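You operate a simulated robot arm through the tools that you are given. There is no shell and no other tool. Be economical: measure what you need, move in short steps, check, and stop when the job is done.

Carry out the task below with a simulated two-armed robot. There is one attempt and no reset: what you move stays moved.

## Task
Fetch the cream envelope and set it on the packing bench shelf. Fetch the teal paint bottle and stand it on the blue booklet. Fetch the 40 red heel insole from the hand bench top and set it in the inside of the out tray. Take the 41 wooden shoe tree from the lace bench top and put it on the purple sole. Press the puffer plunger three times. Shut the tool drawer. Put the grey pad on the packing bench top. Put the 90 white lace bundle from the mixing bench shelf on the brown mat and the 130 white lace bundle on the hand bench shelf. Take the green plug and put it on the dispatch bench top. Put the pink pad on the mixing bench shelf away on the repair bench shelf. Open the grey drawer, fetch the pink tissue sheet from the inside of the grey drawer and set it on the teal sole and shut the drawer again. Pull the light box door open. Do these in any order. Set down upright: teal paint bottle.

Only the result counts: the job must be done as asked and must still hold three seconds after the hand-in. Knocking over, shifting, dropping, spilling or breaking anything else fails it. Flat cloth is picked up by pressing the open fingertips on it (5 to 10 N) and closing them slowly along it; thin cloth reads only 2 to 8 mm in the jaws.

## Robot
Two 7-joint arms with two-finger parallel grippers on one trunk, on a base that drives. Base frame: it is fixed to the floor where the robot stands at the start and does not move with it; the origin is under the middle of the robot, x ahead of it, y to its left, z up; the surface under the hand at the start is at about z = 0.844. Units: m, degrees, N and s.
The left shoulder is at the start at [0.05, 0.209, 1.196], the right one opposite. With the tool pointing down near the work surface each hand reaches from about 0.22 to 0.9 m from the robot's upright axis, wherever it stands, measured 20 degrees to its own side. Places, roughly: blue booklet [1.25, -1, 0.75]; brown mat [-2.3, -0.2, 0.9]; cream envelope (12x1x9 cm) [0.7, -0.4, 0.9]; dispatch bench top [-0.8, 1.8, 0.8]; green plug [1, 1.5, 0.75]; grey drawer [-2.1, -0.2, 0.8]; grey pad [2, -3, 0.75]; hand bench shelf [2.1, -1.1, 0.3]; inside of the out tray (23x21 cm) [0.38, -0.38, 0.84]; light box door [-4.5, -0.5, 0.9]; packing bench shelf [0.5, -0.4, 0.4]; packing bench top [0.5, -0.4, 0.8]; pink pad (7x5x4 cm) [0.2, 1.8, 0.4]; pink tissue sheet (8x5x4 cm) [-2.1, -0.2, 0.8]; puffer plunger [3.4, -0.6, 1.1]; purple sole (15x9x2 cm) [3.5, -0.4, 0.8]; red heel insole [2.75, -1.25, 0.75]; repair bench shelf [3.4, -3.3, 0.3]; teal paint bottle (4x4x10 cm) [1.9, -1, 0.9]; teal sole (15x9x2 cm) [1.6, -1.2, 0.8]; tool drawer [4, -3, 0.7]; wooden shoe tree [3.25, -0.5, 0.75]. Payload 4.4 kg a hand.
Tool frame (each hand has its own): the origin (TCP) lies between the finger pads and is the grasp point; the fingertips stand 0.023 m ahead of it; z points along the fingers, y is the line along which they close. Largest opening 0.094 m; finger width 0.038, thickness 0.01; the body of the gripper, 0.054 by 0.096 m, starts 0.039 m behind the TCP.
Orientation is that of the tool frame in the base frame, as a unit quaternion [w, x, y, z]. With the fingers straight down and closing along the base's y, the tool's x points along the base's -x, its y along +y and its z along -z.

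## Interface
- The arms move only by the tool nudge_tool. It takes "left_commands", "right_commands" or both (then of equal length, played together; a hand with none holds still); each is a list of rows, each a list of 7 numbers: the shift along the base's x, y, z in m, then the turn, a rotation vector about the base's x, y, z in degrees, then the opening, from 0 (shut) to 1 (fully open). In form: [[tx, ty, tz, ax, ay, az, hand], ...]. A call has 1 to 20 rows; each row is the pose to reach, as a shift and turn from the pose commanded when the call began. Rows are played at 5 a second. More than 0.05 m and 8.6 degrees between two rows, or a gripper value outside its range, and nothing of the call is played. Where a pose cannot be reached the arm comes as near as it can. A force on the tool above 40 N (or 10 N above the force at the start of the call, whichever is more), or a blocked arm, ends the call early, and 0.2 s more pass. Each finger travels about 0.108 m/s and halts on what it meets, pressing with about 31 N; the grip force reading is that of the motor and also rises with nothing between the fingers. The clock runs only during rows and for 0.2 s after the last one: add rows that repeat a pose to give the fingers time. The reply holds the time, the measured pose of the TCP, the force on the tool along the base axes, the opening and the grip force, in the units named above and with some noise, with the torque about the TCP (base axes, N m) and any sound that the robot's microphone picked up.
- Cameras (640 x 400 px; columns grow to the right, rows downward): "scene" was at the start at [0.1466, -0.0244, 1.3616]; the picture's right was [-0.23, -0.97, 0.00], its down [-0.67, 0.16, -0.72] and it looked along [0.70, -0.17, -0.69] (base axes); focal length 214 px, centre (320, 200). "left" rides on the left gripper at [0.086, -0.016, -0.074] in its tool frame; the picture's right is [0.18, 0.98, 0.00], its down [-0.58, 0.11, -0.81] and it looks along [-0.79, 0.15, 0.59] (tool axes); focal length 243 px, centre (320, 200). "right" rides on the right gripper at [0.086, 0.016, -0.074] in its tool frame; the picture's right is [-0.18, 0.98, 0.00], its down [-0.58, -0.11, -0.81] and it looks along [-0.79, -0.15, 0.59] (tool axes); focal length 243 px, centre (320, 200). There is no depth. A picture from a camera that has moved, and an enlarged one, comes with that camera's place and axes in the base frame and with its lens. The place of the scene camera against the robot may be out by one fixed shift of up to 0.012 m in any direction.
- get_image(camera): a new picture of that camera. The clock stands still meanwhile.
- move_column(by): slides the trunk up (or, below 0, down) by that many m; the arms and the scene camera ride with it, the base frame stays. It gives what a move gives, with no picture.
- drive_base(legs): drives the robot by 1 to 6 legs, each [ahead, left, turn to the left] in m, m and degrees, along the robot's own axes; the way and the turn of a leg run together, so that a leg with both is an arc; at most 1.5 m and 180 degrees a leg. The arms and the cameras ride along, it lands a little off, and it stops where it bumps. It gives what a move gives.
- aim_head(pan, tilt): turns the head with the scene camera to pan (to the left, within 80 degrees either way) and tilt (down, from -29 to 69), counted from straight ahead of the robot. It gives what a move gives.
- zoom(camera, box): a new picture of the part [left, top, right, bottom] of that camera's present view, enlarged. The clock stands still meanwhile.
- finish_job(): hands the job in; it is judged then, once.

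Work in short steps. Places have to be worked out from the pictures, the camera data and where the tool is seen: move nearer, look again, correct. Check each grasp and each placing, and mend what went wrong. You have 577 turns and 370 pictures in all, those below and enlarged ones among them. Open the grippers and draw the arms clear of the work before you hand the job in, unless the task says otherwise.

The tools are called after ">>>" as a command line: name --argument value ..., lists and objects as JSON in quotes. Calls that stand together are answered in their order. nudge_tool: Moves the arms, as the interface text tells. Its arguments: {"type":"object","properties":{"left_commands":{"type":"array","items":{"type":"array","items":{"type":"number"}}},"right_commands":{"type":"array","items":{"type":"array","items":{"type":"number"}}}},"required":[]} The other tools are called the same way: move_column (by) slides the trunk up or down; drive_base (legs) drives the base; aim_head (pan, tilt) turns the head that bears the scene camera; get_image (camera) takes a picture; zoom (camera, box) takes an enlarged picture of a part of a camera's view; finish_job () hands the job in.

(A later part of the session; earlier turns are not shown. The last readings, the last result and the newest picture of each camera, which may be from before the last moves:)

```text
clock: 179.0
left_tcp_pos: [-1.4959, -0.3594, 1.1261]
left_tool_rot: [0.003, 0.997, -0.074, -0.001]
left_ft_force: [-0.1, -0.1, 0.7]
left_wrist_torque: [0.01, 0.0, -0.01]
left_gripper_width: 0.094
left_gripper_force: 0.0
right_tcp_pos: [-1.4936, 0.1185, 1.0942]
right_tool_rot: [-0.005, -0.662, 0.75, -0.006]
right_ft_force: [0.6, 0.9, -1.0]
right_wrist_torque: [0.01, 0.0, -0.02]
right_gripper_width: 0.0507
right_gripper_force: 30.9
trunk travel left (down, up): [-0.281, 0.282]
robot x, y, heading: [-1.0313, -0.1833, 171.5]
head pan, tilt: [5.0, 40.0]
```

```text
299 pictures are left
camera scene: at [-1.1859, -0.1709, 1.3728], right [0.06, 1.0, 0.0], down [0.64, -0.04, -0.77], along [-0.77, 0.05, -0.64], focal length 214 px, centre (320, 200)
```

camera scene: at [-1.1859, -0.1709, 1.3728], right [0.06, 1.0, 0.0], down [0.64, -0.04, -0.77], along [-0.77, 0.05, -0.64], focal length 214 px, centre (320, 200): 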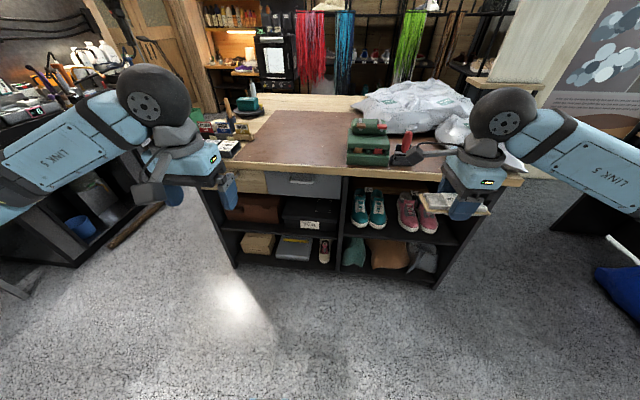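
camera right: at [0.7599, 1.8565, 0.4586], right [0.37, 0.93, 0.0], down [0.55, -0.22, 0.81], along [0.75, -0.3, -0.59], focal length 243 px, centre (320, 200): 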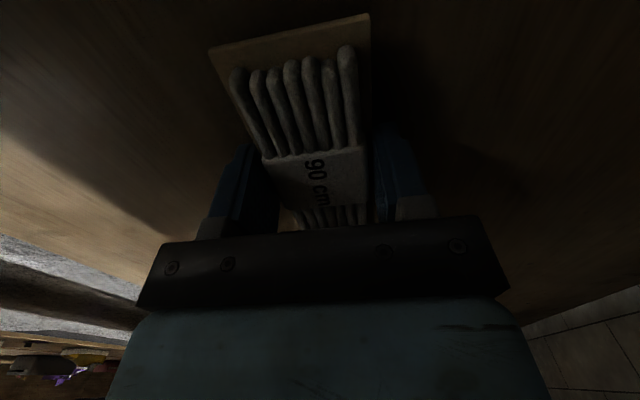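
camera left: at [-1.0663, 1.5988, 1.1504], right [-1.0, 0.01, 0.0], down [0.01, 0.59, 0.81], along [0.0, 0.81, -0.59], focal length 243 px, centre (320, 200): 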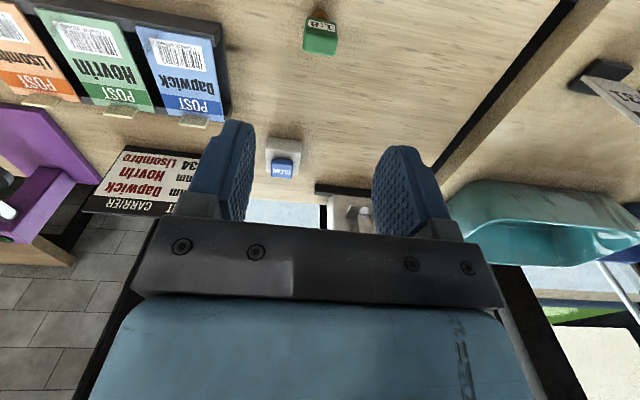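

Clear view: grey drawer front near (-2.03,-0.21), mat around (-2.23,-0.21). Drive so the right hand can lay the lace on the mat.

>>> drive_base --legs '[[0.4, 0.34, 0]]'

>>> aim_head --pan -15 --tilt 45

>>> get_image --camera "scene"

>>> get_image --camera "right"

```text
clock: 182.6
left_tcp_pos: [-1.9402, -0.6408, 1.1265]
left_tool_rot: [0.003, 0.997, -0.072, -0.001]
left_ft_force: [0.0, 0.5, 0.9]
left_wrist_torque: [-0.02, 0.0, -0.01]
left_gripper_width: 0.094
left_gripper_force: 0.0
right_tcp_pos: [-1.9393, -0.1626, 1.0942]
right_tool_rot: [-0.004, -0.662, 0.749, -0.006]
right_ft_force: [-0.7, -0.2, -0.3]
right_wrist_torque: [0.0, 0.0, -0.04]
right_gripper_width: 0.0511
right_gripper_force: 30.4
trunk travel left (down, up): [-0.281, 0.282]
robot x, y, heading: [-1.4776, -0.4621, 171.5]
head pan, tilt: [5.0, 40.0]
```

```text
clock: 183.4
left_tcp_pos: [-1.9396, -0.641, 1.1255]
left_tool_rot: [0.002, 0.997, -0.073, -0.001]
left_ft_force: [-0.5, -0.2, -1.1]
left_wrist_torque: [0.01, -0.03, 0.01]
left_gripper_width: 0.0938
left_gripper_force: 0.3
right_tcp_pos: [-1.9395, -0.1611, 1.0941]
right_tool_rot: [-0.005, -0.662, 0.749, -0.006]
right_ft_force: [-0.7, -0.7, -0.3]
right_wrist_torque: [0.02, -0.01, 0.03]
right_gripper_width: 0.0509
right_gripper_force: 31.2
trunk travel left (down, up): [-0.281, 0.282]
robot x, y, heading: [-1.4783, -0.4616, 171.7]
head pan, tilt: [-15.0, 45.0]
```

```text
298 pictures are left
camera scene: at [-1.6204, -0.424, 1.3655], right [0.39, 0.92, 0.0], down [0.65, -0.28, -0.71], along [-0.65, 0.28, -0.71], focal length 214 px, centre (320, 200)
```

scene: 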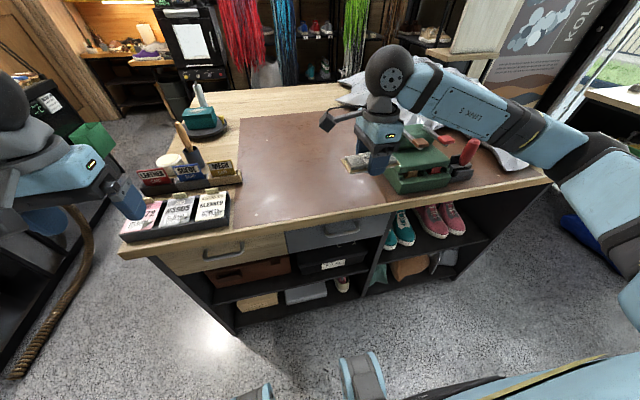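

```text
297 pictures are left
camera right: at [-1.9659, -0.2447, 1.1712], right [-0.95, 0.3, -0.01], down [0.18, 0.58, 0.8], along [0.25, 0.76, -0.6], focal length 243 px, centre (320, 200)
```

right: 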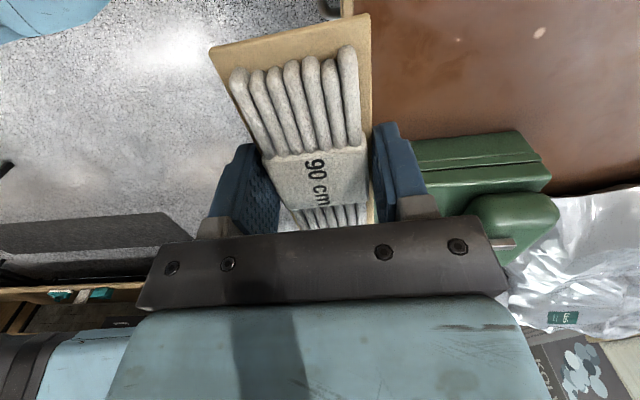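

Move over the free part of the mat and lower to near it.

>>> nudge_tool --right_commands '[[-0.04, -0.017, 0, 0, 0, 0, 0.1], [-0.08, -0.034, 0, 0, 0, 0, 0.1], [-0.12, -0.05, 0, 0, 0, 0, 0.1], [-0.16, -0.067, 0, 0, 0, 0, 0.1], [-0.2, -0.085, 0, 0, 0, 0, 0.1], [-0.24, -0.103, -0.01, 0, 0, 0, 0.1], [-0.25, -0.103, -0.05, 0, 0, 0, 0.1], [-0.25, -0.103, -0.09, 0, 0, 0, 0.1], [-0.25, -0.103, -0.12, 0, 0, 0, 0.1]]'

>>> get_image --camera "right"

>>> get_image --camera "scene"

```text
clock: 185.4
left_tcp_pos: [-1.9399, -0.6414, 1.1252]
left_tool_rot: [0.003, 0.997, -0.072, 0.0]
left_ft_force: [-0.2, 0.0, 0.1]
left_wrist_torque: [0.0, -0.02, -0.03]
left_gripper_width: 0.094
left_gripper_force: 0.0
right_tcp_pos: [-2.1919, -0.2637, 0.9745]
right_tool_rot: [-0.005, -0.662, 0.749, -0.007]
right_ft_force: [0.0, 0.0, -0.3]
right_wrist_torque: [-0.03, -0.01, -0.04]
right_gripper_width: 0.0509
right_gripper_force: 31.0
trunk travel left (down, up): [-0.281, 0.282]
robot x, y, heading: [-1.4761, -0.459, 171.8]
head pan, tilt: [-15.0, 45.0]
```

```text
296 pictures are left
camera right: at [-2.219, -0.3464, 1.0509], right [-0.95, 0.3, -0.01], down [0.18, 0.58, 0.8], along [0.25, 0.76, -0.6], focal length 243 px, centre (320, 200)
```

right: 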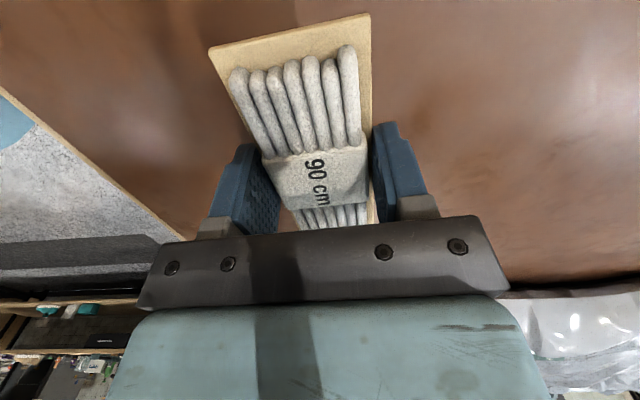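

```text
295 pictures are left
camera scene: at [-1.6209, -0.4238, 1.3655], right [0.39, 0.92, 0.0], down [0.65, -0.28, -0.71], along [-0.65, 0.28, -0.71], focal length 214 px, centre (320, 200)
```

scene: 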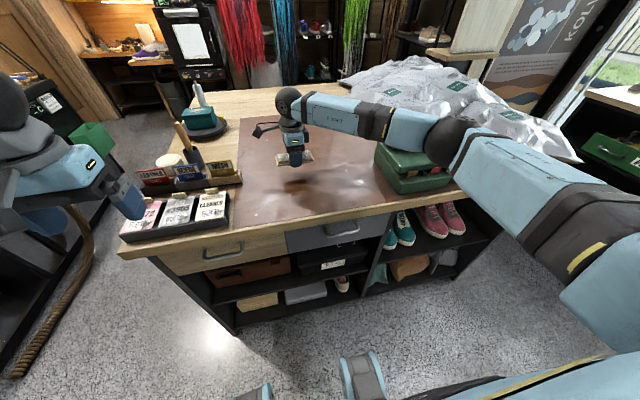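

>>> nudge_tool --right_commands '[[0, 0, -0.02, 0, 0, 0, 0.1], [0, 0, -0.035, 0, 0, 0, 0.1], [0, 0, -0.045, 0, 0, 0, 0.1], [0, 0, -0.055, 0, 0, 0, 0.1], [0, 0, -0.063, 0, 0, 0, 0.1], [0, 0, -0.07, 0, 0, 0, 0.1], [0, 0, -0.077, 0, 0, 0, 0.1]]'

```text
clock: 186.6
left_tcp_pos: [-1.9375, -0.6412, 1.1283]
left_tool_rot: [0.002, 0.997, -0.073, -0.003]
left_ft_force: [-0.4, -0.3, -0.1]
left_wrist_torque: [-0.02, -0.01, 0.04]
left_gripper_width: 0.0938
left_gripper_force: 0.1
right_tcp_pos: [-2.1893, -0.265, 0.9236]
right_tool_rot: [-0.011, -0.662, 0.749, -0.004]
right_ft_force: [9.1, 0.2, 18.2]
right_wrist_torque: [0.56, -0.8, -0.22]
right_gripper_width: 0.0511
right_gripper_force: 31.0
trunk travel left (down, up): [-0.281, 0.282]
robot x, y, heading: [-1.4754, -0.4578, 171.6]
head pan, tilt: [-15.0, 45.0]
stopped in row 6 (right hand): the force on the tool passed its limit at 47 N (the readings are from after the stop); the commanded pose is now the measured one
```

Touch at TCP 0.92 (mat ≈0.90). Release gently and rise.

>>> nudge_tool --right_commands '[[0, 0, 0.002, 0, 0, 0, 0.3], [0, 0, 0.002, 0, 0, 0, 0.6], [0, 0, 0.002, 0, 0, 0, 0.8], [0, 0, 0.02, 0, 0, 0, 0.9], [0, 0, 0.06, 0, 0, 0, 0.9], [0, 0, 0.1, 0, 0, 0, 0.9], [0, 0, 0.14, 0, 0, 0, 0.9], [0, 0, 0.18, 0, 0, 0, 0.9]]'

>>> get_image --camera "right"

>>> get_image --camera "scene"

```text
clock: 188.4
left_tcp_pos: [-1.9404, -0.6411, 1.1253]
left_tool_rot: [0.001, 0.997, -0.072, -0.002]
left_ft_force: [-0.4, -0.7, 0.4]
left_wrist_torque: [-0.01, 0.01, 0.02]
left_gripper_width: 0.094
left_gripper_force: 0.1
right_tcp_pos: [-2.1888, -0.2647, 1.1015]
right_tool_rot: [-0.008, -0.662, 0.749, -0.004]
right_ft_force: [0.3, 0.2, -0.6]
right_wrist_torque: [0.02, 0.02, -0.01]
right_gripper_width: 0.0846
right_gripper_force: 0.1
trunk travel left (down, up): [-0.281, 0.282]
robot x, y, heading: [-1.4778, -0.4592, 171.6]
head pan, tilt: [-15.0, 45.0]
```

```text
294 pictures are left
camera right: at [-2.2153, -0.3477, 1.1778], right [-0.95, 0.3, 0.0], down [0.19, 0.58, 0.79], along [0.24, 0.76, -0.61], focal length 243 px, centre (320, 200)
```

right: 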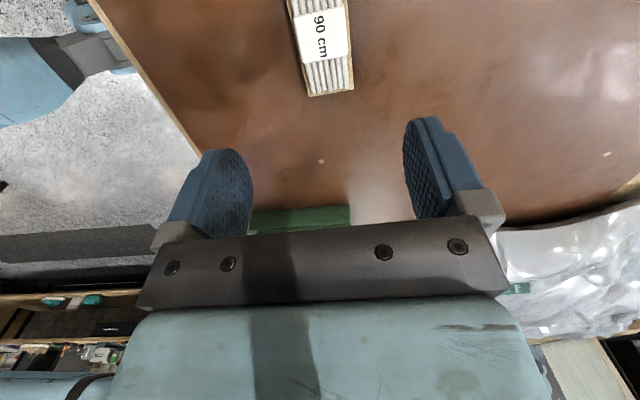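

```text
293 pictures are left
camera scene: at [-1.6197, -0.4244, 1.3656], right [0.39, 0.92, 0.0], down [0.65, -0.28, -0.71], along [-0.65, 0.28, -0.71], focal length 214 px, centre (320, 200)
```

scene: 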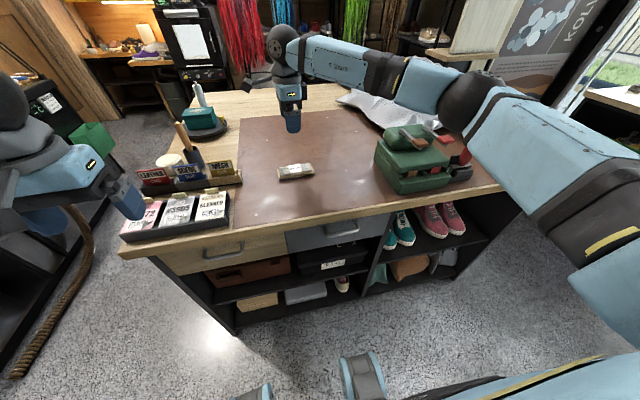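

Lace lies on the mat. Now the drawer: handle triangulates to (-1.962,-0.204,0.843). Retract the right hand and back off.

>>> nudge_tool --right_commands '[[0.045, 0, 0.01, 0, 0, 0, 0.9], [0.09, 0, 0.02, 0, 0, 0, 0.9], [0.135, 0.005, 0.03, 0, 0, 0, 0.9], [0.18, 0.01, 0.04, 0, 0, 0, 0.9], [0.225, 0.02, 0.04, 0, 0, 0, 0.7], [0.27, 0.03, 0.04, 0, 0, 0, 0.7]]'

>>> drive_base --legs '[[-0.28, 0, 0]]'

>>> nudge_tool --right_commands '[[0, 0, 0, 1.2, 7.8, 0, 0.7], [0, 0, 0, 2.4, 15.7, 0, 0.7], [0, 0, 0, 3.5, 23.6, 0, 0.7], [0, 0, 0, 4.7, 31.4, 0, 0.7], [0, 0, 0, 5.9, 39.3, 0, 0.7], [0, 0, 0, 7.4, 49.4, 0, 0.7]]'

```text
clock: 189.8
left_tcp_pos: [-1.9389, -0.6405, 1.1267]
left_tool_rot: [0.003, 0.997, -0.073, -0.002]
left_ft_force: [-0.6, 0.8, 0.5]
left_wrist_torque: [0.05, 0.02, 0.0]
left_gripper_width: 0.094
left_gripper_force: 0.1
right_tcp_pos: [-1.9209, -0.2334, 1.1409]
right_tool_rot: [-0.009, -0.662, 0.75, -0.005]
right_ft_force: [1.0, 0.6, 0.2]
right_wrist_torque: [0.03, -0.02, -0.02]
right_gripper_width: 0.0657
right_gripper_force: 0.1
trunk travel left (down, up): [-0.281, 0.282]
robot x, y, heading: [-1.4741, -0.4582, 171.4]
head pan, tilt: [-15.0, 45.0]
```

```text
clock: 191.8
left_tcp_pos: [-1.6638, -0.6799, 1.1256]
left_tool_rot: [0.003, 0.997, -0.073, -0.002]
left_ft_force: [-0.5, 0.2, -0.7]
left_wrist_torque: [0.0, -0.01, 0.02]
left_gripper_width: 0.0939
left_gripper_force: 0.1
right_tcp_pos: [-1.6439, -0.2733, 1.141]
right_tool_rot: [-0.008, -0.66, 0.751, -0.005]
right_ft_force: [0.0, 0.4, -0.5]
right_wrist_torque: [-0.03, 0.0, 0.0]
right_gripper_width: 0.0659
right_gripper_force: 0.0
trunk travel left (down, up): [-0.281, 0.282]
robot x, y, heading: [-1.2032, -0.4975, 171.6]
head pan, tilt: [-15.0, 45.0]
```

```text
refused: row 6 steps farther than a row can; nothing moved
```

>>> nudge_tool --right_commands '[[0, 0, 0, 1.2, 7.8, 0, 0.7], [0, 0, 0, 2.4, 15.7, 0, 0.7], [0, 0, 0, 3.5, 23.6, 0, 0.7], [0, 0, 0, 4.7, 31.4, 0, 0.7], [0, 0, 0, 5.9, 39.3, 0, 0.7], [0, 0, 0, 6.7, 44.8, 0, 0.7], [0, 0, 0, 7.4, 49.4, 0, 0.7]]'

>>> move_column --by -0.15

>>> zoom --camera "scene" --box '[200, 100, 440, 250]'

```text
clock: 193.4
left_tcp_pos: [-1.6645, -0.6801, 1.1277]
left_tool_rot: [0.003, 0.997, -0.073, 0.0]
left_ft_force: [-1.1, 0.2, 0.6]
left_wrist_torque: [-0.01, -0.01, -0.03]
left_gripper_width: 0.094
left_gripper_force: 0.1
right_tcp_pos: [-1.6451, -0.274, 1.1397]
right_tool_rot: [-0.28, -0.601, 0.676, 0.321]
right_ft_force: [0.0, 0.4, -0.4]
right_wrist_torque: [0.01, -0.02, -0.03]
right_gripper_width: 0.0657
right_gripper_force: 0.0
trunk travel left (down, up): [-0.281, 0.282]
robot x, y, heading: [-1.202, -0.4996, 171.6]
head pan, tilt: [-15.0, 45.0]
```

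```text
clock: 195.1
left_tcp_pos: [-1.6635, -0.6798, 0.9763]
left_tool_rot: [0.003, 0.997, -0.073, -0.002]
left_ft_force: [0.8, -0.1, -0.4]
left_wrist_torque: [0.01, 0.0, -0.03]
left_gripper_width: 0.0939
left_gripper_force: 0.1
right_tcp_pos: [-1.6456, -0.2745, 0.9901]
right_tool_rot: [-0.279, -0.602, 0.677, 0.319]
right_ft_force: [1.0, -0.7, 0.3]
right_wrist_torque: [-0.01, 0.02, 0.0]
right_gripper_width: 0.0658
right_gripper_force: 0.0
trunk travel left (down, up): [-0.131, 0.432]
robot x, y, heading: [-1.2033, -0.4965, 171.6]
head pan, tilt: [-15.0, 45.0]
```

```text
2.67 times, centred on (320, 175) of scene
camera zoom: at [-1.344, -0.464, 1.2156], right [0.4, 0.92, 0.0], down [0.65, -0.28, -0.71], along [-0.65, 0.28, -0.71], focal length 572 px, centre (320, 267)
```

zoom: 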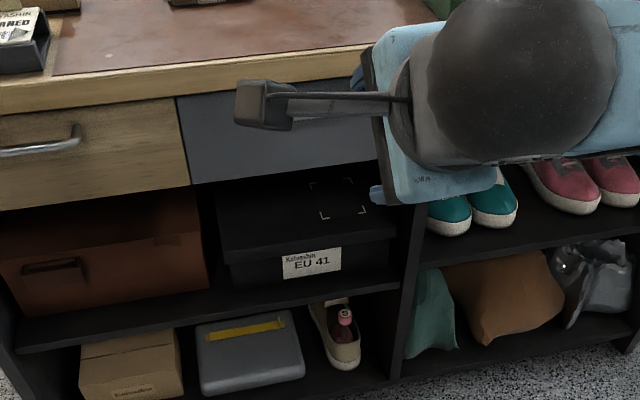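

>>> get_image --camera "right"

```text
291 pictures are left
camera right: at [-1.6094, -0.3658, 1.0498], right [-0.6, 0.25, 0.76], down [0.75, 0.49, 0.43], along [-0.26, 0.83, -0.49], focal length 243 px, centre (320, 200)
```

right: 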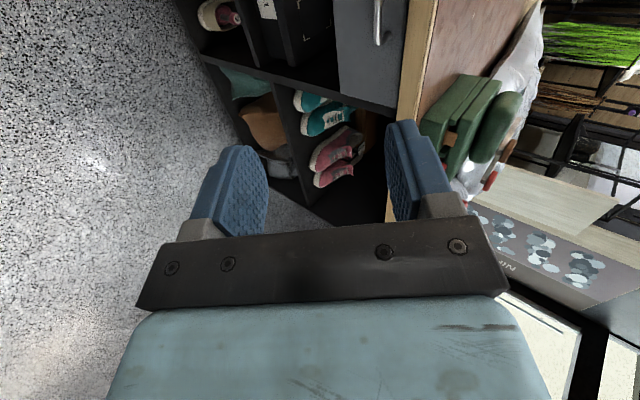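

Handle visible at right of the drawer. Flatten the pitch a little, lower the trunk and come nearer for a better look.

>>> move_column --by -0.11

>>> nudge_tool --right_commands '[[-0.03, 0.015, 0, 1, 6.5, 0, 0.5], [-0.06, 0.03, -0.01, 2, 13, 0, 0.5], [-0.09, 0.05, -0.02, 2, 13, 0, 0.4], [-0.12, 0.065, -0.03, 2, 13, 0, 0.4]]'

>>> get_image --camera "right"

>>> get_image --camera "scene"

```text
clock: 196.5
left_tcp_pos: [-1.6629, -0.6792, 0.8663]
left_tool_rot: [0.002, 0.997, -0.073, -0.002]
left_ft_force: [-0.8, -0.8, 0.4]
left_wrist_torque: [0.02, -0.07, 0.0]
left_gripper_width: 0.094
left_gripper_force: 0.1
right_tcp_pos: [-1.6449, -0.2748, 0.8786]
right_tool_rot: [-0.279, -0.601, 0.677, 0.319]
right_ft_force: [0.3, 0.3, -0.5]
right_wrist_torque: [0.01, 0.0, -0.01]
right_gripper_width: 0.0659
right_gripper_force: 0.1
trunk travel left (down, up): [-0.021, 0.542]
robot x, y, heading: [-1.202, -0.5018, 171.6]
head pan, tilt: [-15.0, 45.0]
```

```text
clock: 197.5
left_tcp_pos: [-1.664, -0.6803, 0.8667]
left_tool_rot: [0.003, 0.997, -0.073, -0.001]
left_ft_force: [-0.3, 0.4, -0.2]
left_wrist_torque: [-0.01, -0.01, -0.03]
left_gripper_width: 0.094
left_gripper_force: 0.0
right_tcp_pos: [-1.764, -0.2082, 0.8508]
right_tool_rot: [-0.344, -0.567, 0.634, 0.397]
right_ft_force: [-0.5, 0.0, -0.9]
right_wrist_torque: [-0.01, -0.02, 0.01]
right_gripper_width: 0.0376
right_gripper_force: 0.1
trunk travel left (down, up): [-0.021, 0.542]
robot x, y, heading: [-1.2029, -0.4993, 171.4]
head pan, tilt: [-15.0, 45.0]
```

```text
290 pictures are left
camera right: at [-1.7164, -0.3029, 0.898], right [-0.42, 0.23, 0.88], down [0.83, 0.48, 0.27], along [-0.36, 0.85, -0.39], focal length 243 px, centre (320, 200)
```

right: 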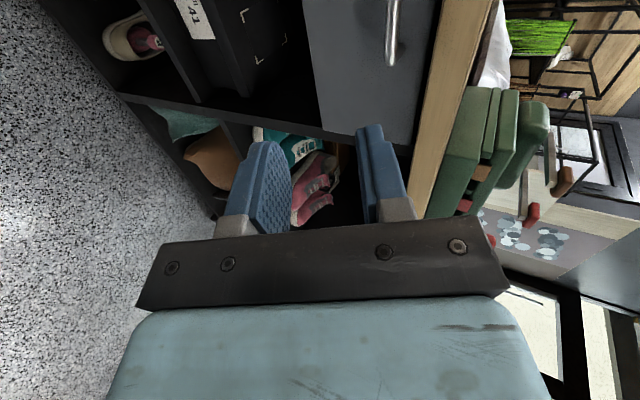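

```text
289 pictures are left
camera scene: at [-1.3443, -0.4638, 1.1055], right [0.4, 0.92, 0.0], down [0.65, -0.28, -0.71], along [-0.65, 0.28, -0.71], focal length 214 px, centre (320, 200)
```

scene: 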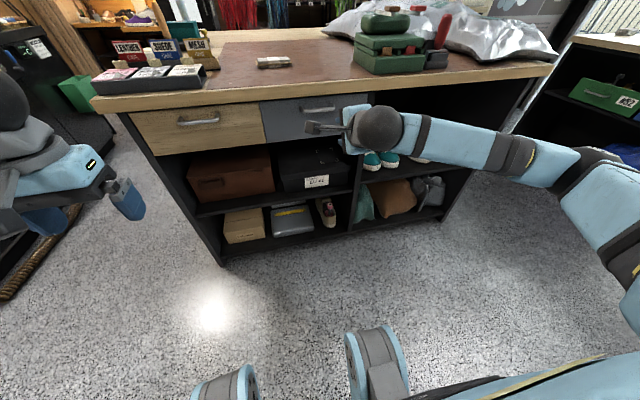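

Handle centre now fixed at about (-1.966,-0.202,0.832). Advance with the fingers straddling the bar.

>>> nudge_tool --right_commands '[[-0.03, 0.004, -0.019, 0, 0, 0, 0.45], [-0.07, 0.006, -0.019, 0, 0, 0, 0.45], [-0.11, 0.008, -0.019, 0, 0, 0, 0.45], [-0.15, 0.008, -0.019, 0, 0, 0, 0.45]]'

>>> get_image --camera "right"

```text
clock: 198.5
left_tcp_pos: [-1.6644, -0.6802, 0.866]
left_tool_rot: [0.001, 0.997, -0.074, -0.001]
left_ft_force: [0.0, 0.3, 0.8]
left_wrist_torque: [0.0, -0.01, 0.01]
left_gripper_width: 0.094
left_gripper_force: 0.2
right_tcp_pos: [-1.9176, -0.2022, 0.8297]
right_tool_rot: [-0.345, -0.567, 0.635, 0.397]
right_ft_force: [0.5, -0.2, 0.2]
right_wrist_torque: [0.01, -0.03, 0.0]
right_gripper_width: 0.0426
right_gripper_force: 0.0
trunk travel left (down, up): [-0.021, 0.542]
robot x, y, heading: [-1.2035, -0.5015, 171.6]
head pan, tilt: [-15.0, 45.0]
```

```text
288 pictures are left
camera right: at [-1.8696, -0.296, 0.8777], right [-0.42, 0.23, 0.88], down [0.83, 0.48, 0.27], along [-0.36, 0.85, -0.39], focal length 243 px, centre (320, 200)
```

right: 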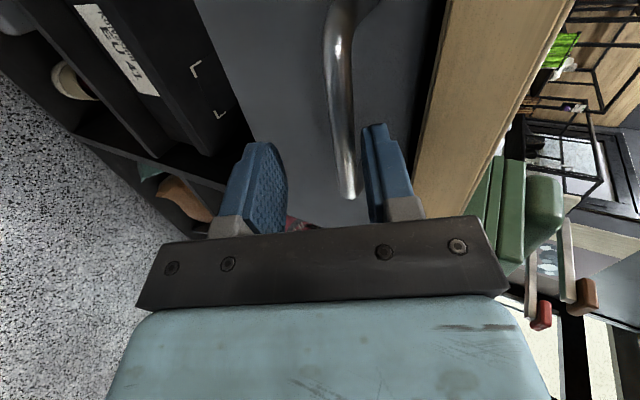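

>>> nudge_tool --right_commands '[[-0.015, 0, -0.002, 0, 0, 0, 0.45], [-0.03, 0, -0.004, 0, 0, 0, 0.45], [-0.042, 0, -0.004, 0, 0, 0, 0.45], [-0.042, 0, -0.004, 0, 0, 0, 0], [-0.042, 0, -0.004, 0, 0, 0, 0], [-0.042, 0, -0.004, 0, 0, 0, 0]]'

>>> get_image --camera "right"

```text
clock: 199.3
left_tcp_pos: [-1.6629, -0.6787, 0.8677]
left_tool_rot: [0.001, 0.997, -0.075, -0.003]
left_ft_force: [-0.7, 0.6, 0.7]
left_wrist_torque: [-0.03, 0.02, 0.0]
left_gripper_width: 0.0942
left_gripper_force: 0.0
right_tcp_pos: [-1.9463, -0.1999, 0.8275]
right_tool_rot: [-0.344, -0.566, 0.635, 0.398]
right_ft_force: [33.2, -1.9, 1.9]
right_wrist_torque: [0.06, 0.58, -0.63]
right_gripper_width: 0.0364
right_gripper_force: 0.2
trunk travel left (down, up): [-0.021, 0.542]
robot x, y, heading: [-1.2009, -0.5008, 171.2]
head pan, tilt: [-15.0, 45.0]
stopped in row 3 (right hand): the force on the tool passed its limit at 50 N (the readings are from after the stop); the commanded pose is now the measured one
```

```text
287 pictures are left
camera right: at [-1.8989, -0.2938, 0.8755], right [-0.41, 0.23, 0.88], down [0.83, 0.48, 0.27], along [-0.36, 0.85, -0.39], focal length 243 px, centre (320, 200)
```

right: 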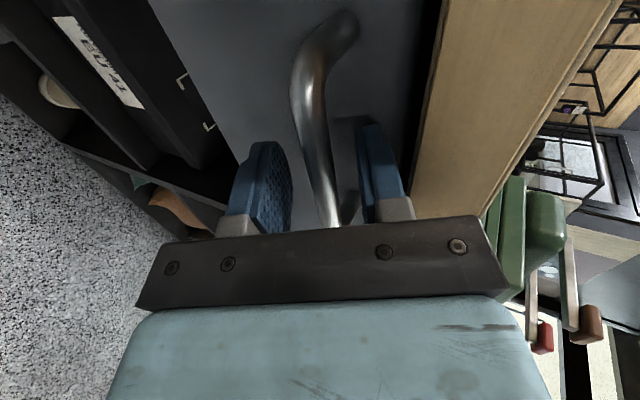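

The bar is between the fingers and the tips touch the drawer front. Back off 3 mm and close.

>>> nudge_tool --right_commands '[[0.004, 0, 0, 0, 0, 0, 0.3], [0.004, 0, 0, 0, 0, 0, 0.1], [0.004, 0, 0, 0, 0, 0, 0], [0.004, 0, 0, 0, 0, 0, 0]]'

```text
clock: 200.3
left_tcp_pos: [-1.6624, -0.6808, 0.8678]
left_tool_rot: [0.001, 0.997, -0.075, -0.002]
left_ft_force: [-0.1, 0.0, 0.0]
left_wrist_torque: [0.01, -0.01, 0.02]
left_gripper_width: 0.0939
left_gripper_force: 0.1
right_tcp_pos: [-1.9449, -0.2003, 0.8289]
right_tool_rot: [-0.346, -0.565, 0.635, 0.397]
right_ft_force: [-1.6, -1.4, 17.4]
right_wrist_torque: [-1.51, 0.21, -0.91]
right_gripper_width: 0.0124
right_gripper_force: 45.2
trunk travel left (down, up): [-0.021, 0.542]
robot x, y, heading: [-1.2051, -0.5023, 171.5]
head pan, tilt: [-15.0, 45.0]
```

Gripping the bar (12 mm). Pull by driving back.

>>> drive_base --legs '[[-0.2, 0, 0]]'

>>> get_image --camera "scene"

```text
clock: 202.1
left_tcp_pos: [-1.4661, -0.7093, 0.8666]
left_tool_rot: [0.002, 0.997, -0.074, -0.002]
left_ft_force: [-0.2, -0.4, -0.3]
left_wrist_torque: [0.02, 0.01, 0.04]
left_gripper_width: 0.094
left_gripper_force: 0.0
right_tcp_pos: [-1.7485, -0.2346, 0.8291]
right_tool_rot: [-0.35, -0.566, 0.635, 0.394]
right_ft_force: [-1.1, -2.6, 4.0]
right_wrist_torque: [-1.22, 0.16, -1.66]
right_gripper_width: 0.0125
right_gripper_force: 44.8
trunk travel left (down, up): [-0.021, 0.542]
robot x, y, heading: [-1.002, -0.5306, 171.5]
head pan, tilt: [-15.0, 45.0]
stopped in leg 1: the force on the tool passed its limit at 40 N (the readings are from after the stop); the commanded pose is now the measured one
```

```text
286 pictures are left
camera scene: at [-1.1457, -0.4941, 1.1054], right [0.4, 0.92, 0.0], down [0.65, -0.28, -0.71], along [-0.65, 0.28, -0.71], focal length 214 px, centre (320, 200)
```

scene: 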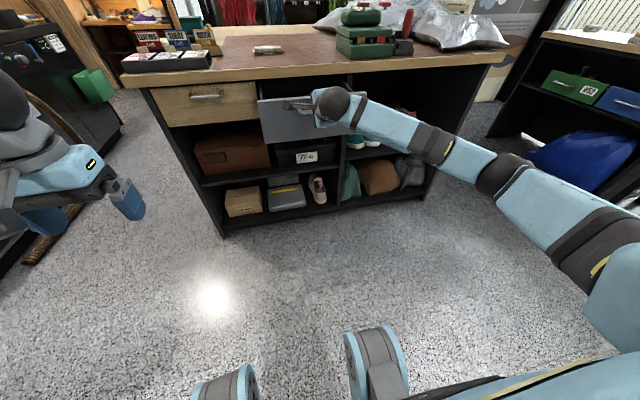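

The drawer is out about 0.2 m. Release the handle, withdraw, raise the trunk and look inside.

>>> nudge_tool --right_commands '[[0, 0, 0, 0, 0, 0, 0.3], [0, 0, 0, 0, 0, 0, 0.5], [0.03, -0.004, 0, 0, 0, 0, 0.5], [0.07, -0.01, 0.0, 0, 0, 0, 0.5], [0.1, -0.015, 0.02, 0, 0, 0, 0.5]]'

>>> move_column --by 0.26

>>> get_image --camera "scene"

```text
clock: 203.3
left_tcp_pos: [-1.4658, -0.7091, 0.8664]
left_tool_rot: [0.002, 0.997, -0.073, -0.002]
left_ft_force: [-0.6, -0.6, 0.4]
left_wrist_torque: [0.05, -0.01, -0.02]
left_gripper_width: 0.094
left_gripper_force: 0.0
right_tcp_pos: [-1.647, -0.25, 0.8481]
right_tool_rot: [-0.348, -0.567, 0.633, 0.395]
right_ft_force: [0.1, -0.4, 0.4]
right_wrist_torque: [0.0, -0.04, -0.01]
right_gripper_width: 0.0469
right_gripper_force: 0.1
trunk travel left (down, up): [-0.021, 0.542]
robot x, y, heading: [-1.0052, -0.5308, 171.7]
head pan, tilt: [-15.0, 45.0]
```

```text
clock: 206.0
left_tcp_pos: [-1.466, -0.7096, 1.1248]
left_tool_rot: [0.001, 0.997, -0.074, -0.001]
left_ft_force: [1.1, 0.8, -0.5]
left_wrist_torque: [-0.01, 0.0, -0.02]
left_gripper_width: 0.094
left_gripper_force: 0.0
right_tcp_pos: [-1.646, -0.2495, 1.1077]
right_tool_rot: [-0.349, -0.567, 0.633, 0.395]
right_ft_force: [0.2, 0.1, 0.1]
right_wrist_torque: [0.03, 0.01, 0.05]
right_gripper_width: 0.0471
right_gripper_force: 0.0
trunk travel left (down, up): [-0.281, 0.282]
robot x, y, heading: [-1.0036, -0.534, 171.7]
head pan, tilt: [-15.0, 45.0]
```

```text
285 pictures are left
camera scene: at [-1.146, -0.4939, 1.3655], right [0.4, 0.92, 0.0], down [0.65, -0.28, -0.71], along [-0.65, 0.28, -0.71], focal length 214 px, centre (320, 200)
```

scene: 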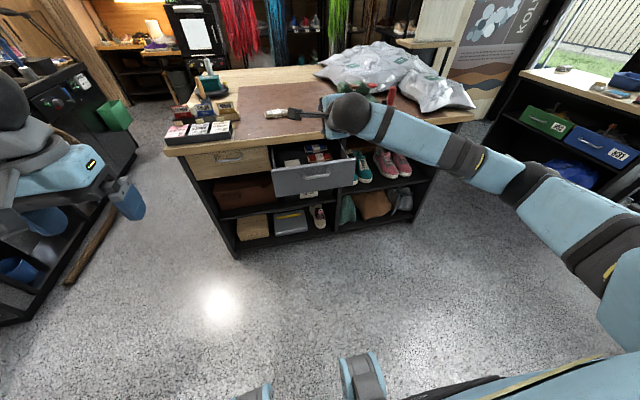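

>>> nudge_tool --right_commands '[[0.02, 0.02, 0.02, -1.2, -7.8, 0, 0.7], [0.04, 0.04, 0.03, -2.4, -15.6, 0, 0.8], [0.06, 0.06, 0.04, -3.5, -23.4, 0, 0.9], [0.08, 0.09, 0.04, -4.7, -31.2, 0, 1], [0.09, 0.12, 0.04, -5.8, -39, 0, 1], [0.1, 0.15, 0.04, -7, -46.8, 0, 1], [0.1, 0.17, 0.04, -8.2, -54.5, 0, 1], [0.1, 0.17, 0.04, -9.3, -62.3, 0, 1]]'

>>> zoom --camera "scene" --box '[250, 120, 378, 200]'

```text
clock: 207.8
left_tcp_pos: [-1.4662, -0.7091, 1.1259]
left_tool_rot: [0.001, 0.997, -0.074, -0.001]
left_ft_force: [0.1, 0.1, -0.5]
left_wrist_torque: [0.0, -0.03, 0.01]
left_gripper_width: 0.094
left_gripper_force: 0.0
right_tcp_pos: [-1.5484, -0.0795, 1.1476]
right_tool_rot: [-0.013, -0.66, 0.751, -0.007]
right_ft_force: [-0.7, -0.1, 1.4]
right_wrist_torque: [-0.01, 0.01, 0.0]
right_gripper_width: 0.0942
right_gripper_force: 0.1
trunk travel left (down, up): [-0.281, 0.282]
robot x, y, heading: [-1.0032, -0.5291, 171.7]
head pan, tilt: [-15.0, 45.0]
```

```text
5.00 times, centred on (314, 160) of scene
camera zoom: at [-1.1465, -0.4943, 1.3654], right [0.4, 0.92, 0.0], down [0.65, -0.28, -0.71], along [-0.65, 0.28, -0.71], focal length 1072 px, centre (350, 400)
```

zoom: 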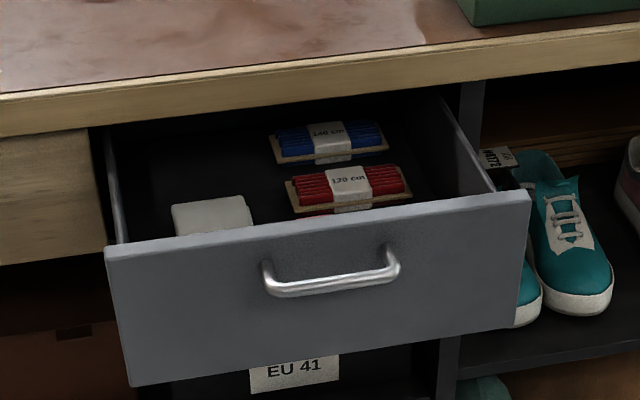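

>>> drive_base --legs '[[0.25, -0.05, 0]]'

>>> move_column --by 0.1

>>> aim_head --pan -25 --tilt 55

>>> get_image --camera "scene"

```text
clock: 209.7
left_tcp_pos: [-1.7067, -0.6257, 1.1273]
left_tool_rot: [0.001, 0.997, -0.071, -0.001]
left_ft_force: [0.5, 1.0, 0.2]
left_wrist_torque: [0.02, 0.01, 0.03]
left_gripper_width: 0.0939
left_gripper_force: 0.0
right_tcp_pos: [-1.7918, 0.0023, 1.1482]
right_tool_rot: [-0.013, -0.663, 0.748, -0.006]
right_ft_force: [0.0, 0.4, -0.2]
right_wrist_torque: [0.01, -0.01, 0.02]
right_gripper_width: 0.0941
right_gripper_force: 0.1
trunk travel left (down, up): [-0.281, 0.282]
robot x, y, heading: [-1.2451, -0.4426, 171.9]
head pan, tilt: [-15.0, 45.0]
```

```text
clock: 211.0
left_tcp_pos: [-1.7061, -0.6264, 1.2256]
left_tool_rot: [0.002, 0.998, -0.071, -0.001]
left_ft_force: [0.9, -0.2, 0.0]
left_wrist_torque: [-0.02, -0.01, 0.01]
left_gripper_width: 0.0941
left_gripper_force: 0.0
right_tcp_pos: [-1.791, 0.0028, 1.2479]
right_tool_rot: [-0.013, -0.663, 0.748, -0.006]
right_ft_force: [-0.5, 0.5, 1.3]
right_wrist_torque: [-0.01, -0.03, 0.01]
right_gripper_width: 0.0939
right_gripper_force: 0.1
trunk travel left (down, up): [-0.381, 0.182]
robot x, y, heading: [-1.2447, -0.4454, 171.8]
head pan, tilt: [-15.0, 45.0]
```

```text
clock: 211.7
left_tcp_pos: [-1.7061, -0.6263, 1.2256]
left_tool_rot: [0.002, 0.997, -0.071, 0.0]
left_ft_force: [1.1, -0.7, 0.5]
left_wrist_torque: [0.03, -0.03, 0.05]
left_gripper_width: 0.0941
left_gripper_force: 0.1
right_tcp_pos: [-1.792, 0.0031, 1.2483]
right_tool_rot: [-0.013, -0.663, 0.748, -0.006]
right_ft_force: [0.9, -1.2, 0.1]
right_wrist_torque: [-0.01, 0.01, 0.01]
right_gripper_width: 0.0942
right_gripper_force: 0.1
trunk travel left (down, up): [-0.381, 0.182]
robot x, y, heading: [-1.2482, -0.4408, 172.1]
head pan, tilt: [-25.0, 55.0]
```

```text
283 pictures are left
camera scene: at [-1.3724, -0.401, 1.4521], right [0.55, 0.84, 0.0], down [0.69, -0.45, -0.57], along [-0.48, 0.31, -0.82], focal length 214 px, centre (320, 200)
```

scene: 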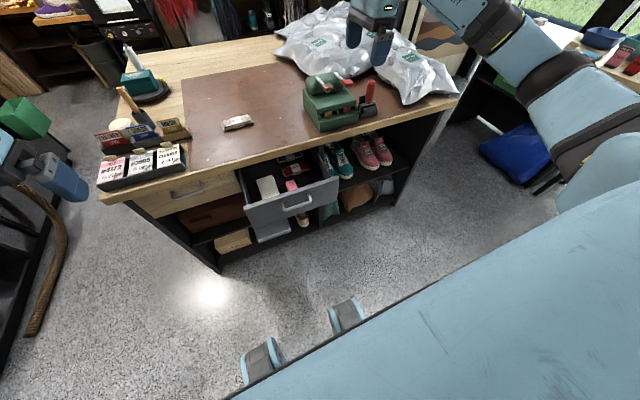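

>>> zoom --camera "scene" --box '[232, 145, 344, 215]'

```text
5.71 times, centred on (288, 180) of scene
camera zoom: at [-1.3724, -0.401, 1.4521], right [0.55, 0.84, 0.0], down [0.69, -0.45, -0.57], along [-0.48, 0.31, -0.82], focal length 1226 px, centre (503, 314)
```

zoom: 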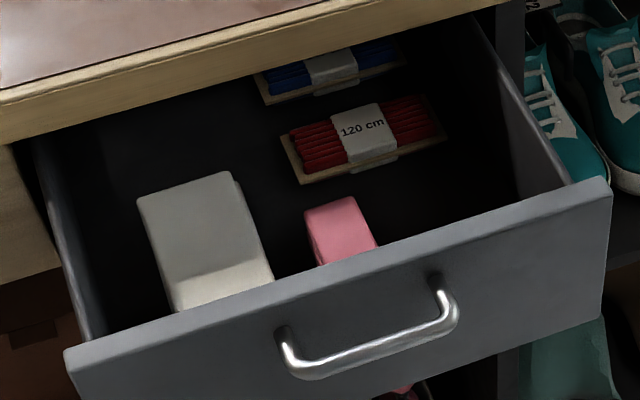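

The pink tissue pack sits near the drawer front at about (-1.86,-0.21). I'll take it with the left hand (already neutral); shift right and come above it.

>>> drive_base --legs '[[0, -0.25, 0]]'

>>> nudge_tool --left_commands '[[-0.02, 0.02, 0, 0, 0, 0, 0.8], [-0.05, 0.05, 0, 0, 0, 0, 0.7], [-0.08, 0.08, 0, 0, 0, 0, 0.7], [-0.11, 0.11, 0, 0, 0, 0, 0.7], [-0.14, 0.14, 0, 0, 0, 0, 0.7], [-0.17, 0.15, -0.03, 0, 0, 0, 0.7]]'

>>> get_image --camera "left"

```text
clock: 214.5
left_tcp_pos: [-1.6701, -0.3776, 1.226]
left_tool_rot: [0.002, 0.997, -0.072, -0.001]
left_ft_force: [0.6, 0.9, -0.3]
left_wrist_torque: [0.01, -0.01, -0.02]
left_gripper_width: 0.0939
left_gripper_force: 0.0
right_tcp_pos: [-1.7553, 0.2505, 1.247]
right_tool_rot: [-0.014, -0.663, 0.749, -0.006]
right_ft_force: [0.0, -0.5, -0.3]
right_wrist_torque: [-0.02, -0.03, 0.01]
right_gripper_width: 0.094
right_gripper_force: 0.0
trunk travel left (down, up): [-0.381, 0.182]
robot x, y, heading: [-1.2068, -0.1964, 171.9]
head pan, tilt: [-25.0, 55.0]
```

```text
clock: 215.9
left_tcp_pos: [-1.8425, -0.2297, 1.1947]
left_tool_rot: [0.0, 0.997, -0.071, -0.001]
left_ft_force: [1.1, -1.0, 0.1]
left_wrist_torque: [0.01, 0.01, 0.01]
left_gripper_width: 0.0657
left_gripper_force: 0.1
right_tcp_pos: [-1.7569, 0.251, 1.2471]
right_tool_rot: [-0.014, -0.663, 0.748, -0.006]
right_ft_force: [-1.0, 0.6, -0.6]
right_wrist_torque: [-0.02, 0.02, 0.06]
right_gripper_width: 0.0941
right_gripper_force: 0.1
trunk travel left (down, up): [-0.381, 0.182]
robot x, y, heading: [-1.211, -0.1949, 171.9]
head pan, tilt: [-25.0, 55.0]
```

```text
281 pictures are left
camera left: at [-1.754, -0.2246, 1.2701], right [0.04, -1.0, 0.0], down [-0.59, -0.02, 0.81], along [-0.81, -0.04, -0.59], focal length 243 px, centre (320, 200)
```

left: 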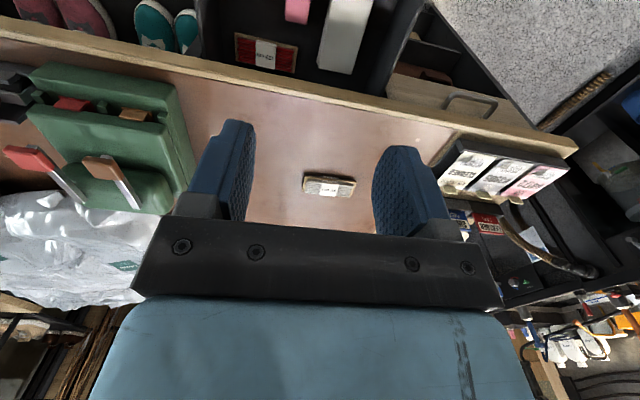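

>>> nudge_tool --left_commands '[[0.04, 0.01, 0, 0, 0, 0, 0.7], [0.08, 0.02, 0, 0, 0, 0, 0.7], [0.12, 0.03, -0.02, 0, 0, 0, 0.7]]'

>>> get_image --camera "left"

```text
clock: 216.7
left_tcp_pos: [-1.7194, -0.196, 1.1746]
left_tool_rot: [0.002, 0.998, -0.07, -0.001]
left_ft_force: [0.7, -1.1, 0.0]
left_wrist_torque: [-0.02, 0.01, 0.02]
left_gripper_width: 0.0657
left_gripper_force: 0.0
right_tcp_pos: [-1.7544, 0.2517, 1.2478]
right_tool_rot: [-0.014, -0.662, 0.749, -0.006]
right_ft_force: [0.1, 0.5, -0.4]
right_wrist_torque: [0.07, 0.0, 0.01]
right_gripper_width: 0.0938
right_gripper_force: 0.1
trunk travel left (down, up): [-0.381, 0.182]
robot x, y, heading: [-1.2094, -0.1959, 171.6]
head pan, tilt: [-25.0, 55.0]
```

```text
280 pictures are left
camera left: at [-1.6305, -0.1919, 1.2492], right [0.04, -1.0, 0.0], down [-0.59, -0.02, 0.81], along [-0.81, -0.04, -0.59], focal length 243 px, centre (320, 200)
```

left: 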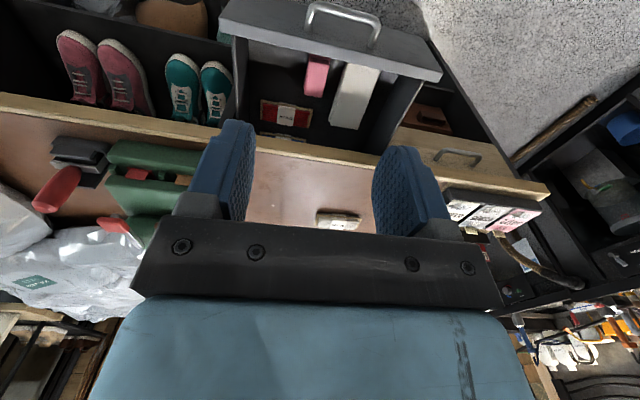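

Pink pack: back top edge at (-1.915,-0.20,0.771). The left wrist camera would foul the drawer front, so I'll grip it front-to-back with the right hand. Retract the left hand and shift left.

>>> nudge_tool --left_commands '[[0.03, -0.03, 0.02, 0, 0, 0, 0.7], [0.06, -0.06, 0.04, 0, 0, 0, 0.7], [0.08, -0.1, 0.05, 0, 0, 0, 0.7], [0.1, -0.14, 0.05, 0, 0, 0, 0.7], [0.1, -0.18, 0.05, 0, 0, 0, 0.7]]'

>>> drive_base --legs '[[0, 0.3, 0]]'

```text
clock: 217.9
left_tcp_pos: [-1.6192, -0.3813, 1.2269]
left_tool_rot: [0.002, 0.997, -0.072, -0.002]
left_ft_force: [-0.3, -0.6, -0.2]
left_wrist_torque: [0.0, 0.02, -0.02]
left_gripper_width: 0.0656
left_gripper_force: 0.0
right_tcp_pos: [-1.7543, 0.25, 1.2493]
right_tool_rot: [-0.012, -0.662, 0.749, -0.005]
right_ft_force: [-0.1, -0.3, -0.2]
right_wrist_torque: [-0.02, -0.04, 0.02]
right_gripper_width: 0.094
right_gripper_force: 0.1
trunk travel left (down, up): [-0.381, 0.182]
robot x, y, heading: [-1.2071, -0.2008, 172.0]
head pan, tilt: [-25.0, 55.0]
```

```text
clock: 221.2
left_tcp_pos: [-1.6622, -0.6786, 1.2267]
left_tool_rot: [0.001, 0.998, -0.07, -0.001]
left_ft_force: [0.5, 0.5, 0.2]
left_wrist_torque: [-0.01, -0.04, 0.01]
left_gripper_width: 0.0655
left_gripper_force: 0.0
right_tcp_pos: [-1.7973, -0.0481, 1.2474]
right_tool_rot: [-0.014, -0.663, 0.748, -0.005]
right_ft_force: [-0.4, -0.9, 0.7]
right_wrist_torque: [-0.01, 0.05, -0.01]
right_gripper_width: 0.0942
right_gripper_force: 0.0
trunk travel left (down, up): [-0.381, 0.182]
robot x, y, heading: [-1.2492, -0.4983, 171.8]
head pan, tilt: [-25.0, 55.0]
```

>>> nudge_tool --right_commands '[[-0.01, -0.04, -0.02, 0, 0, 0, 1], [-0.02, -0.08, -0.04, 0, 0, 0, 1], [-0.03, -0.12, -0.06, 0, 0, 0, 1], [-0.04, -0.16, -0.08, 0, 0, 0, 1], [-0.05, -0.2, -0.1, 0, 0, 0, 1], [-0.06, -0.235, -0.13, 0, 0, 0, 1], [-0.07, -0.265, -0.165, 0, 0, 0, 1], [-0.078, -0.28, -0.197, 0, 0, 0, 1]]'

>>> get_image --camera "right"

```text
clock: 222.9
left_tcp_pos: [-1.6615, -0.6795, 1.2264]
left_tool_rot: [0.002, 0.997, -0.071, -0.001]
left_ft_force: [0.4, -0.7, -0.1]
left_wrist_torque: [0.0, -0.01, 0.0]
left_gripper_width: 0.0656
left_gripper_force: 0.1
right_tcp_pos: [-1.8772, -0.3303, 1.0506]
right_tool_rot: [-0.014, -0.663, 0.748, -0.006]
right_ft_force: [0.4, -0.2, -0.2]
right_wrist_torque: [0.02, 0.06, 0.01]
right_gripper_width: 0.094
right_gripper_force: 0.1
trunk travel left (down, up): [-0.381, 0.182]
robot x, y, heading: [-1.2497, -0.4957, 171.7]
head pan, tilt: [-25.0, 55.0]
```

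```text
279 pictures are left
camera right: at [-1.9025, -0.4127, 1.1284], right [-0.95, 0.3, 0.0], down [0.19, 0.59, 0.79], along [0.24, 0.75, -0.61], focal length 243 px, centre (320, 200)
```

right: 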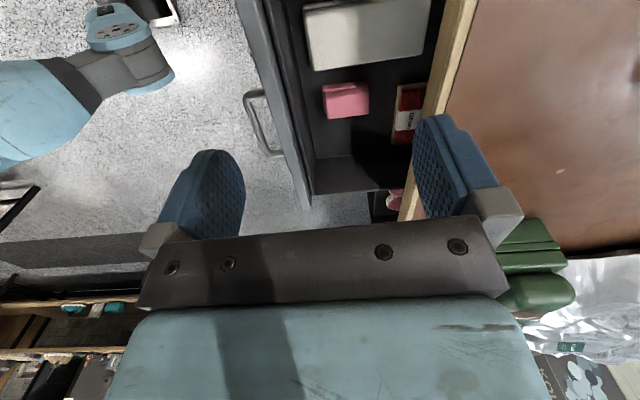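

>>> zoom --camera "right" --box '[280, 50, 440, 150]'

```text
4.00 times, centred on (360, 100) of right
camera zoom: at [-1.9025, -0.4127, 1.1284], right [-0.95, 0.3, 0.0], down [0.19, 0.59, 0.79], along [0.24, 0.75, -0.61], focal length 970 px, centre (160, 600)
```

zoom: 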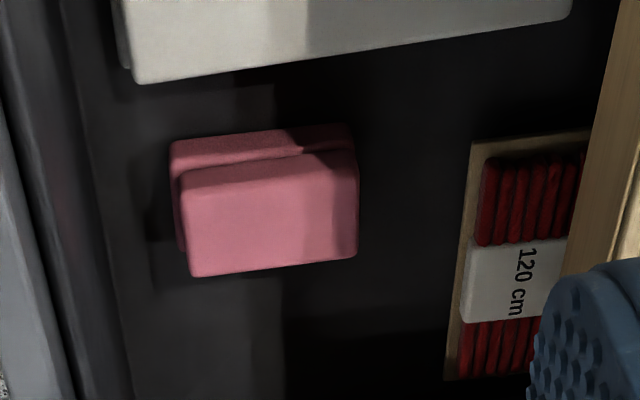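

Pink block top spans x −1.842…−1.910, y −0.18…−0.227. Centre the right hand at (-1.878,-0.20) and descend to just above it.

>>> nudge_tool --right_commands '[[0, 0.045, 0, 0, 0, 0, 1], [0, 0.09, 0, 0, 0, 0, 1], [0, 0.131, 0, 0, 0, 0, 1], [0, 0.131, -0.05, 0, 0, 0, 1], [0, 0.131, -0.1, 0, 0, 0, 1], [0, 0.131, -0.15, 0, 0, 0, 1], [0, 0.131, -0.2, 0, 0, 0, 1], [0, 0.131, -0.24, 0, 0, 0, 1]]'

>>> get_image --camera "right"

```text
clock: 224.8
left_tcp_pos: [-1.6619, -0.678, 1.2275]
left_tool_rot: [0.001, 0.998, -0.07, -0.001]
left_ft_force: [0.1, 0.3, 0.6]
left_wrist_torque: [-0.01, 0.0, 0.0]
left_gripper_width: 0.0656
left_gripper_force: 0.1
right_tcp_pos: [-1.8756, -0.1952, 0.8098]
right_tool_rot: [-0.015, -0.664, 0.748, -0.006]
right_ft_force: [-0.8, 0.7, 0.1]
right_wrist_torque: [0.05, -0.03, -0.01]
right_gripper_width: 0.0941
right_gripper_force: 0.1
trunk travel left (down, up): [-0.381, 0.182]
robot x, y, heading: [-1.25, -0.4946, 171.8]
head pan, tilt: [-25.0, 55.0]
```

```text
277 pictures are left
camera right: at [-1.9013, -0.2775, 0.8876], right [-0.95, 0.3, 0.0], down [0.19, 0.59, 0.79], along [0.23, 0.75, -0.62], focal length 243 px, centre (320, 200)
```

right: 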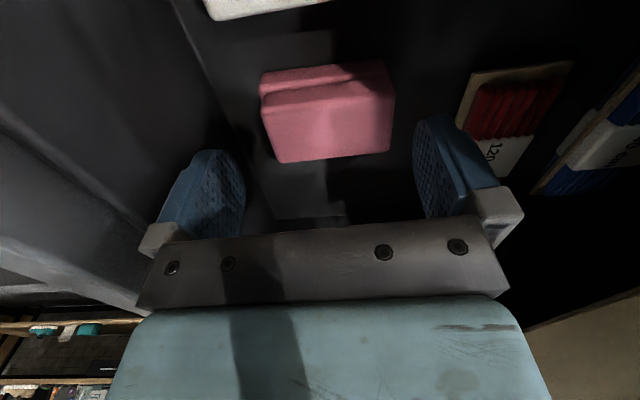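

>>> nudge_tool --right_commands '[[0, 0, -0.02, 0, 0, 0, 1], [0, 0, -0.035, 0, 0, 0, 1], [0, 0, -0.045, 0, 0, 0, 1], [0, 0, -0.052, 0, 0, 0, 1], [0, 0, -0.052, 0, 0, 0, 0.8], [0, 0, -0.052, 0, 0, 0, 0.6], [0, 0, -0.052, 0, 0, 0, 0.5], [0, 0, -0.052, 0, 0, 0, 0.5]]'

>>> get_image --camera "right"

```text
clock: 226.6
left_tcp_pos: [-1.6596, -0.679, 1.2269]
left_tool_rot: [0.001, 0.997, -0.071, -0.002]
left_ft_force: [0.6, -0.2, -0.2]
left_wrist_torque: [-0.05, -0.01, -0.02]
left_gripper_width: 0.0657
left_gripper_force: 0.0
right_tcp_pos: [-1.875, -0.1969, 0.7603]
right_tool_rot: [-0.014, -0.664, 0.748, -0.004]
right_ft_force: [1.5, 8.8, 20.1]
right_wrist_torque: [0.45, -0.92, 0.35]
right_gripper_width: 0.0729
right_gripper_force: 31.4
trunk travel left (down, up): [-0.381, 0.182]
robot x, y, heading: [-1.249, -0.4957, 171.9]
head pan, tilt: [-25.0, 55.0]
```

```text
276 pictures are left
camera right: at [-1.901, -0.2789, 0.8378], right [-0.95, 0.3, 0.01], down [0.19, 0.58, 0.79], along [0.23, 0.75, -0.61], focal length 243 px, centre (320, 200)
```

right: 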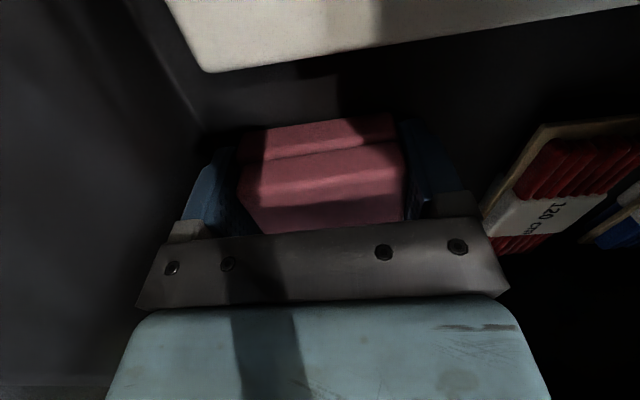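

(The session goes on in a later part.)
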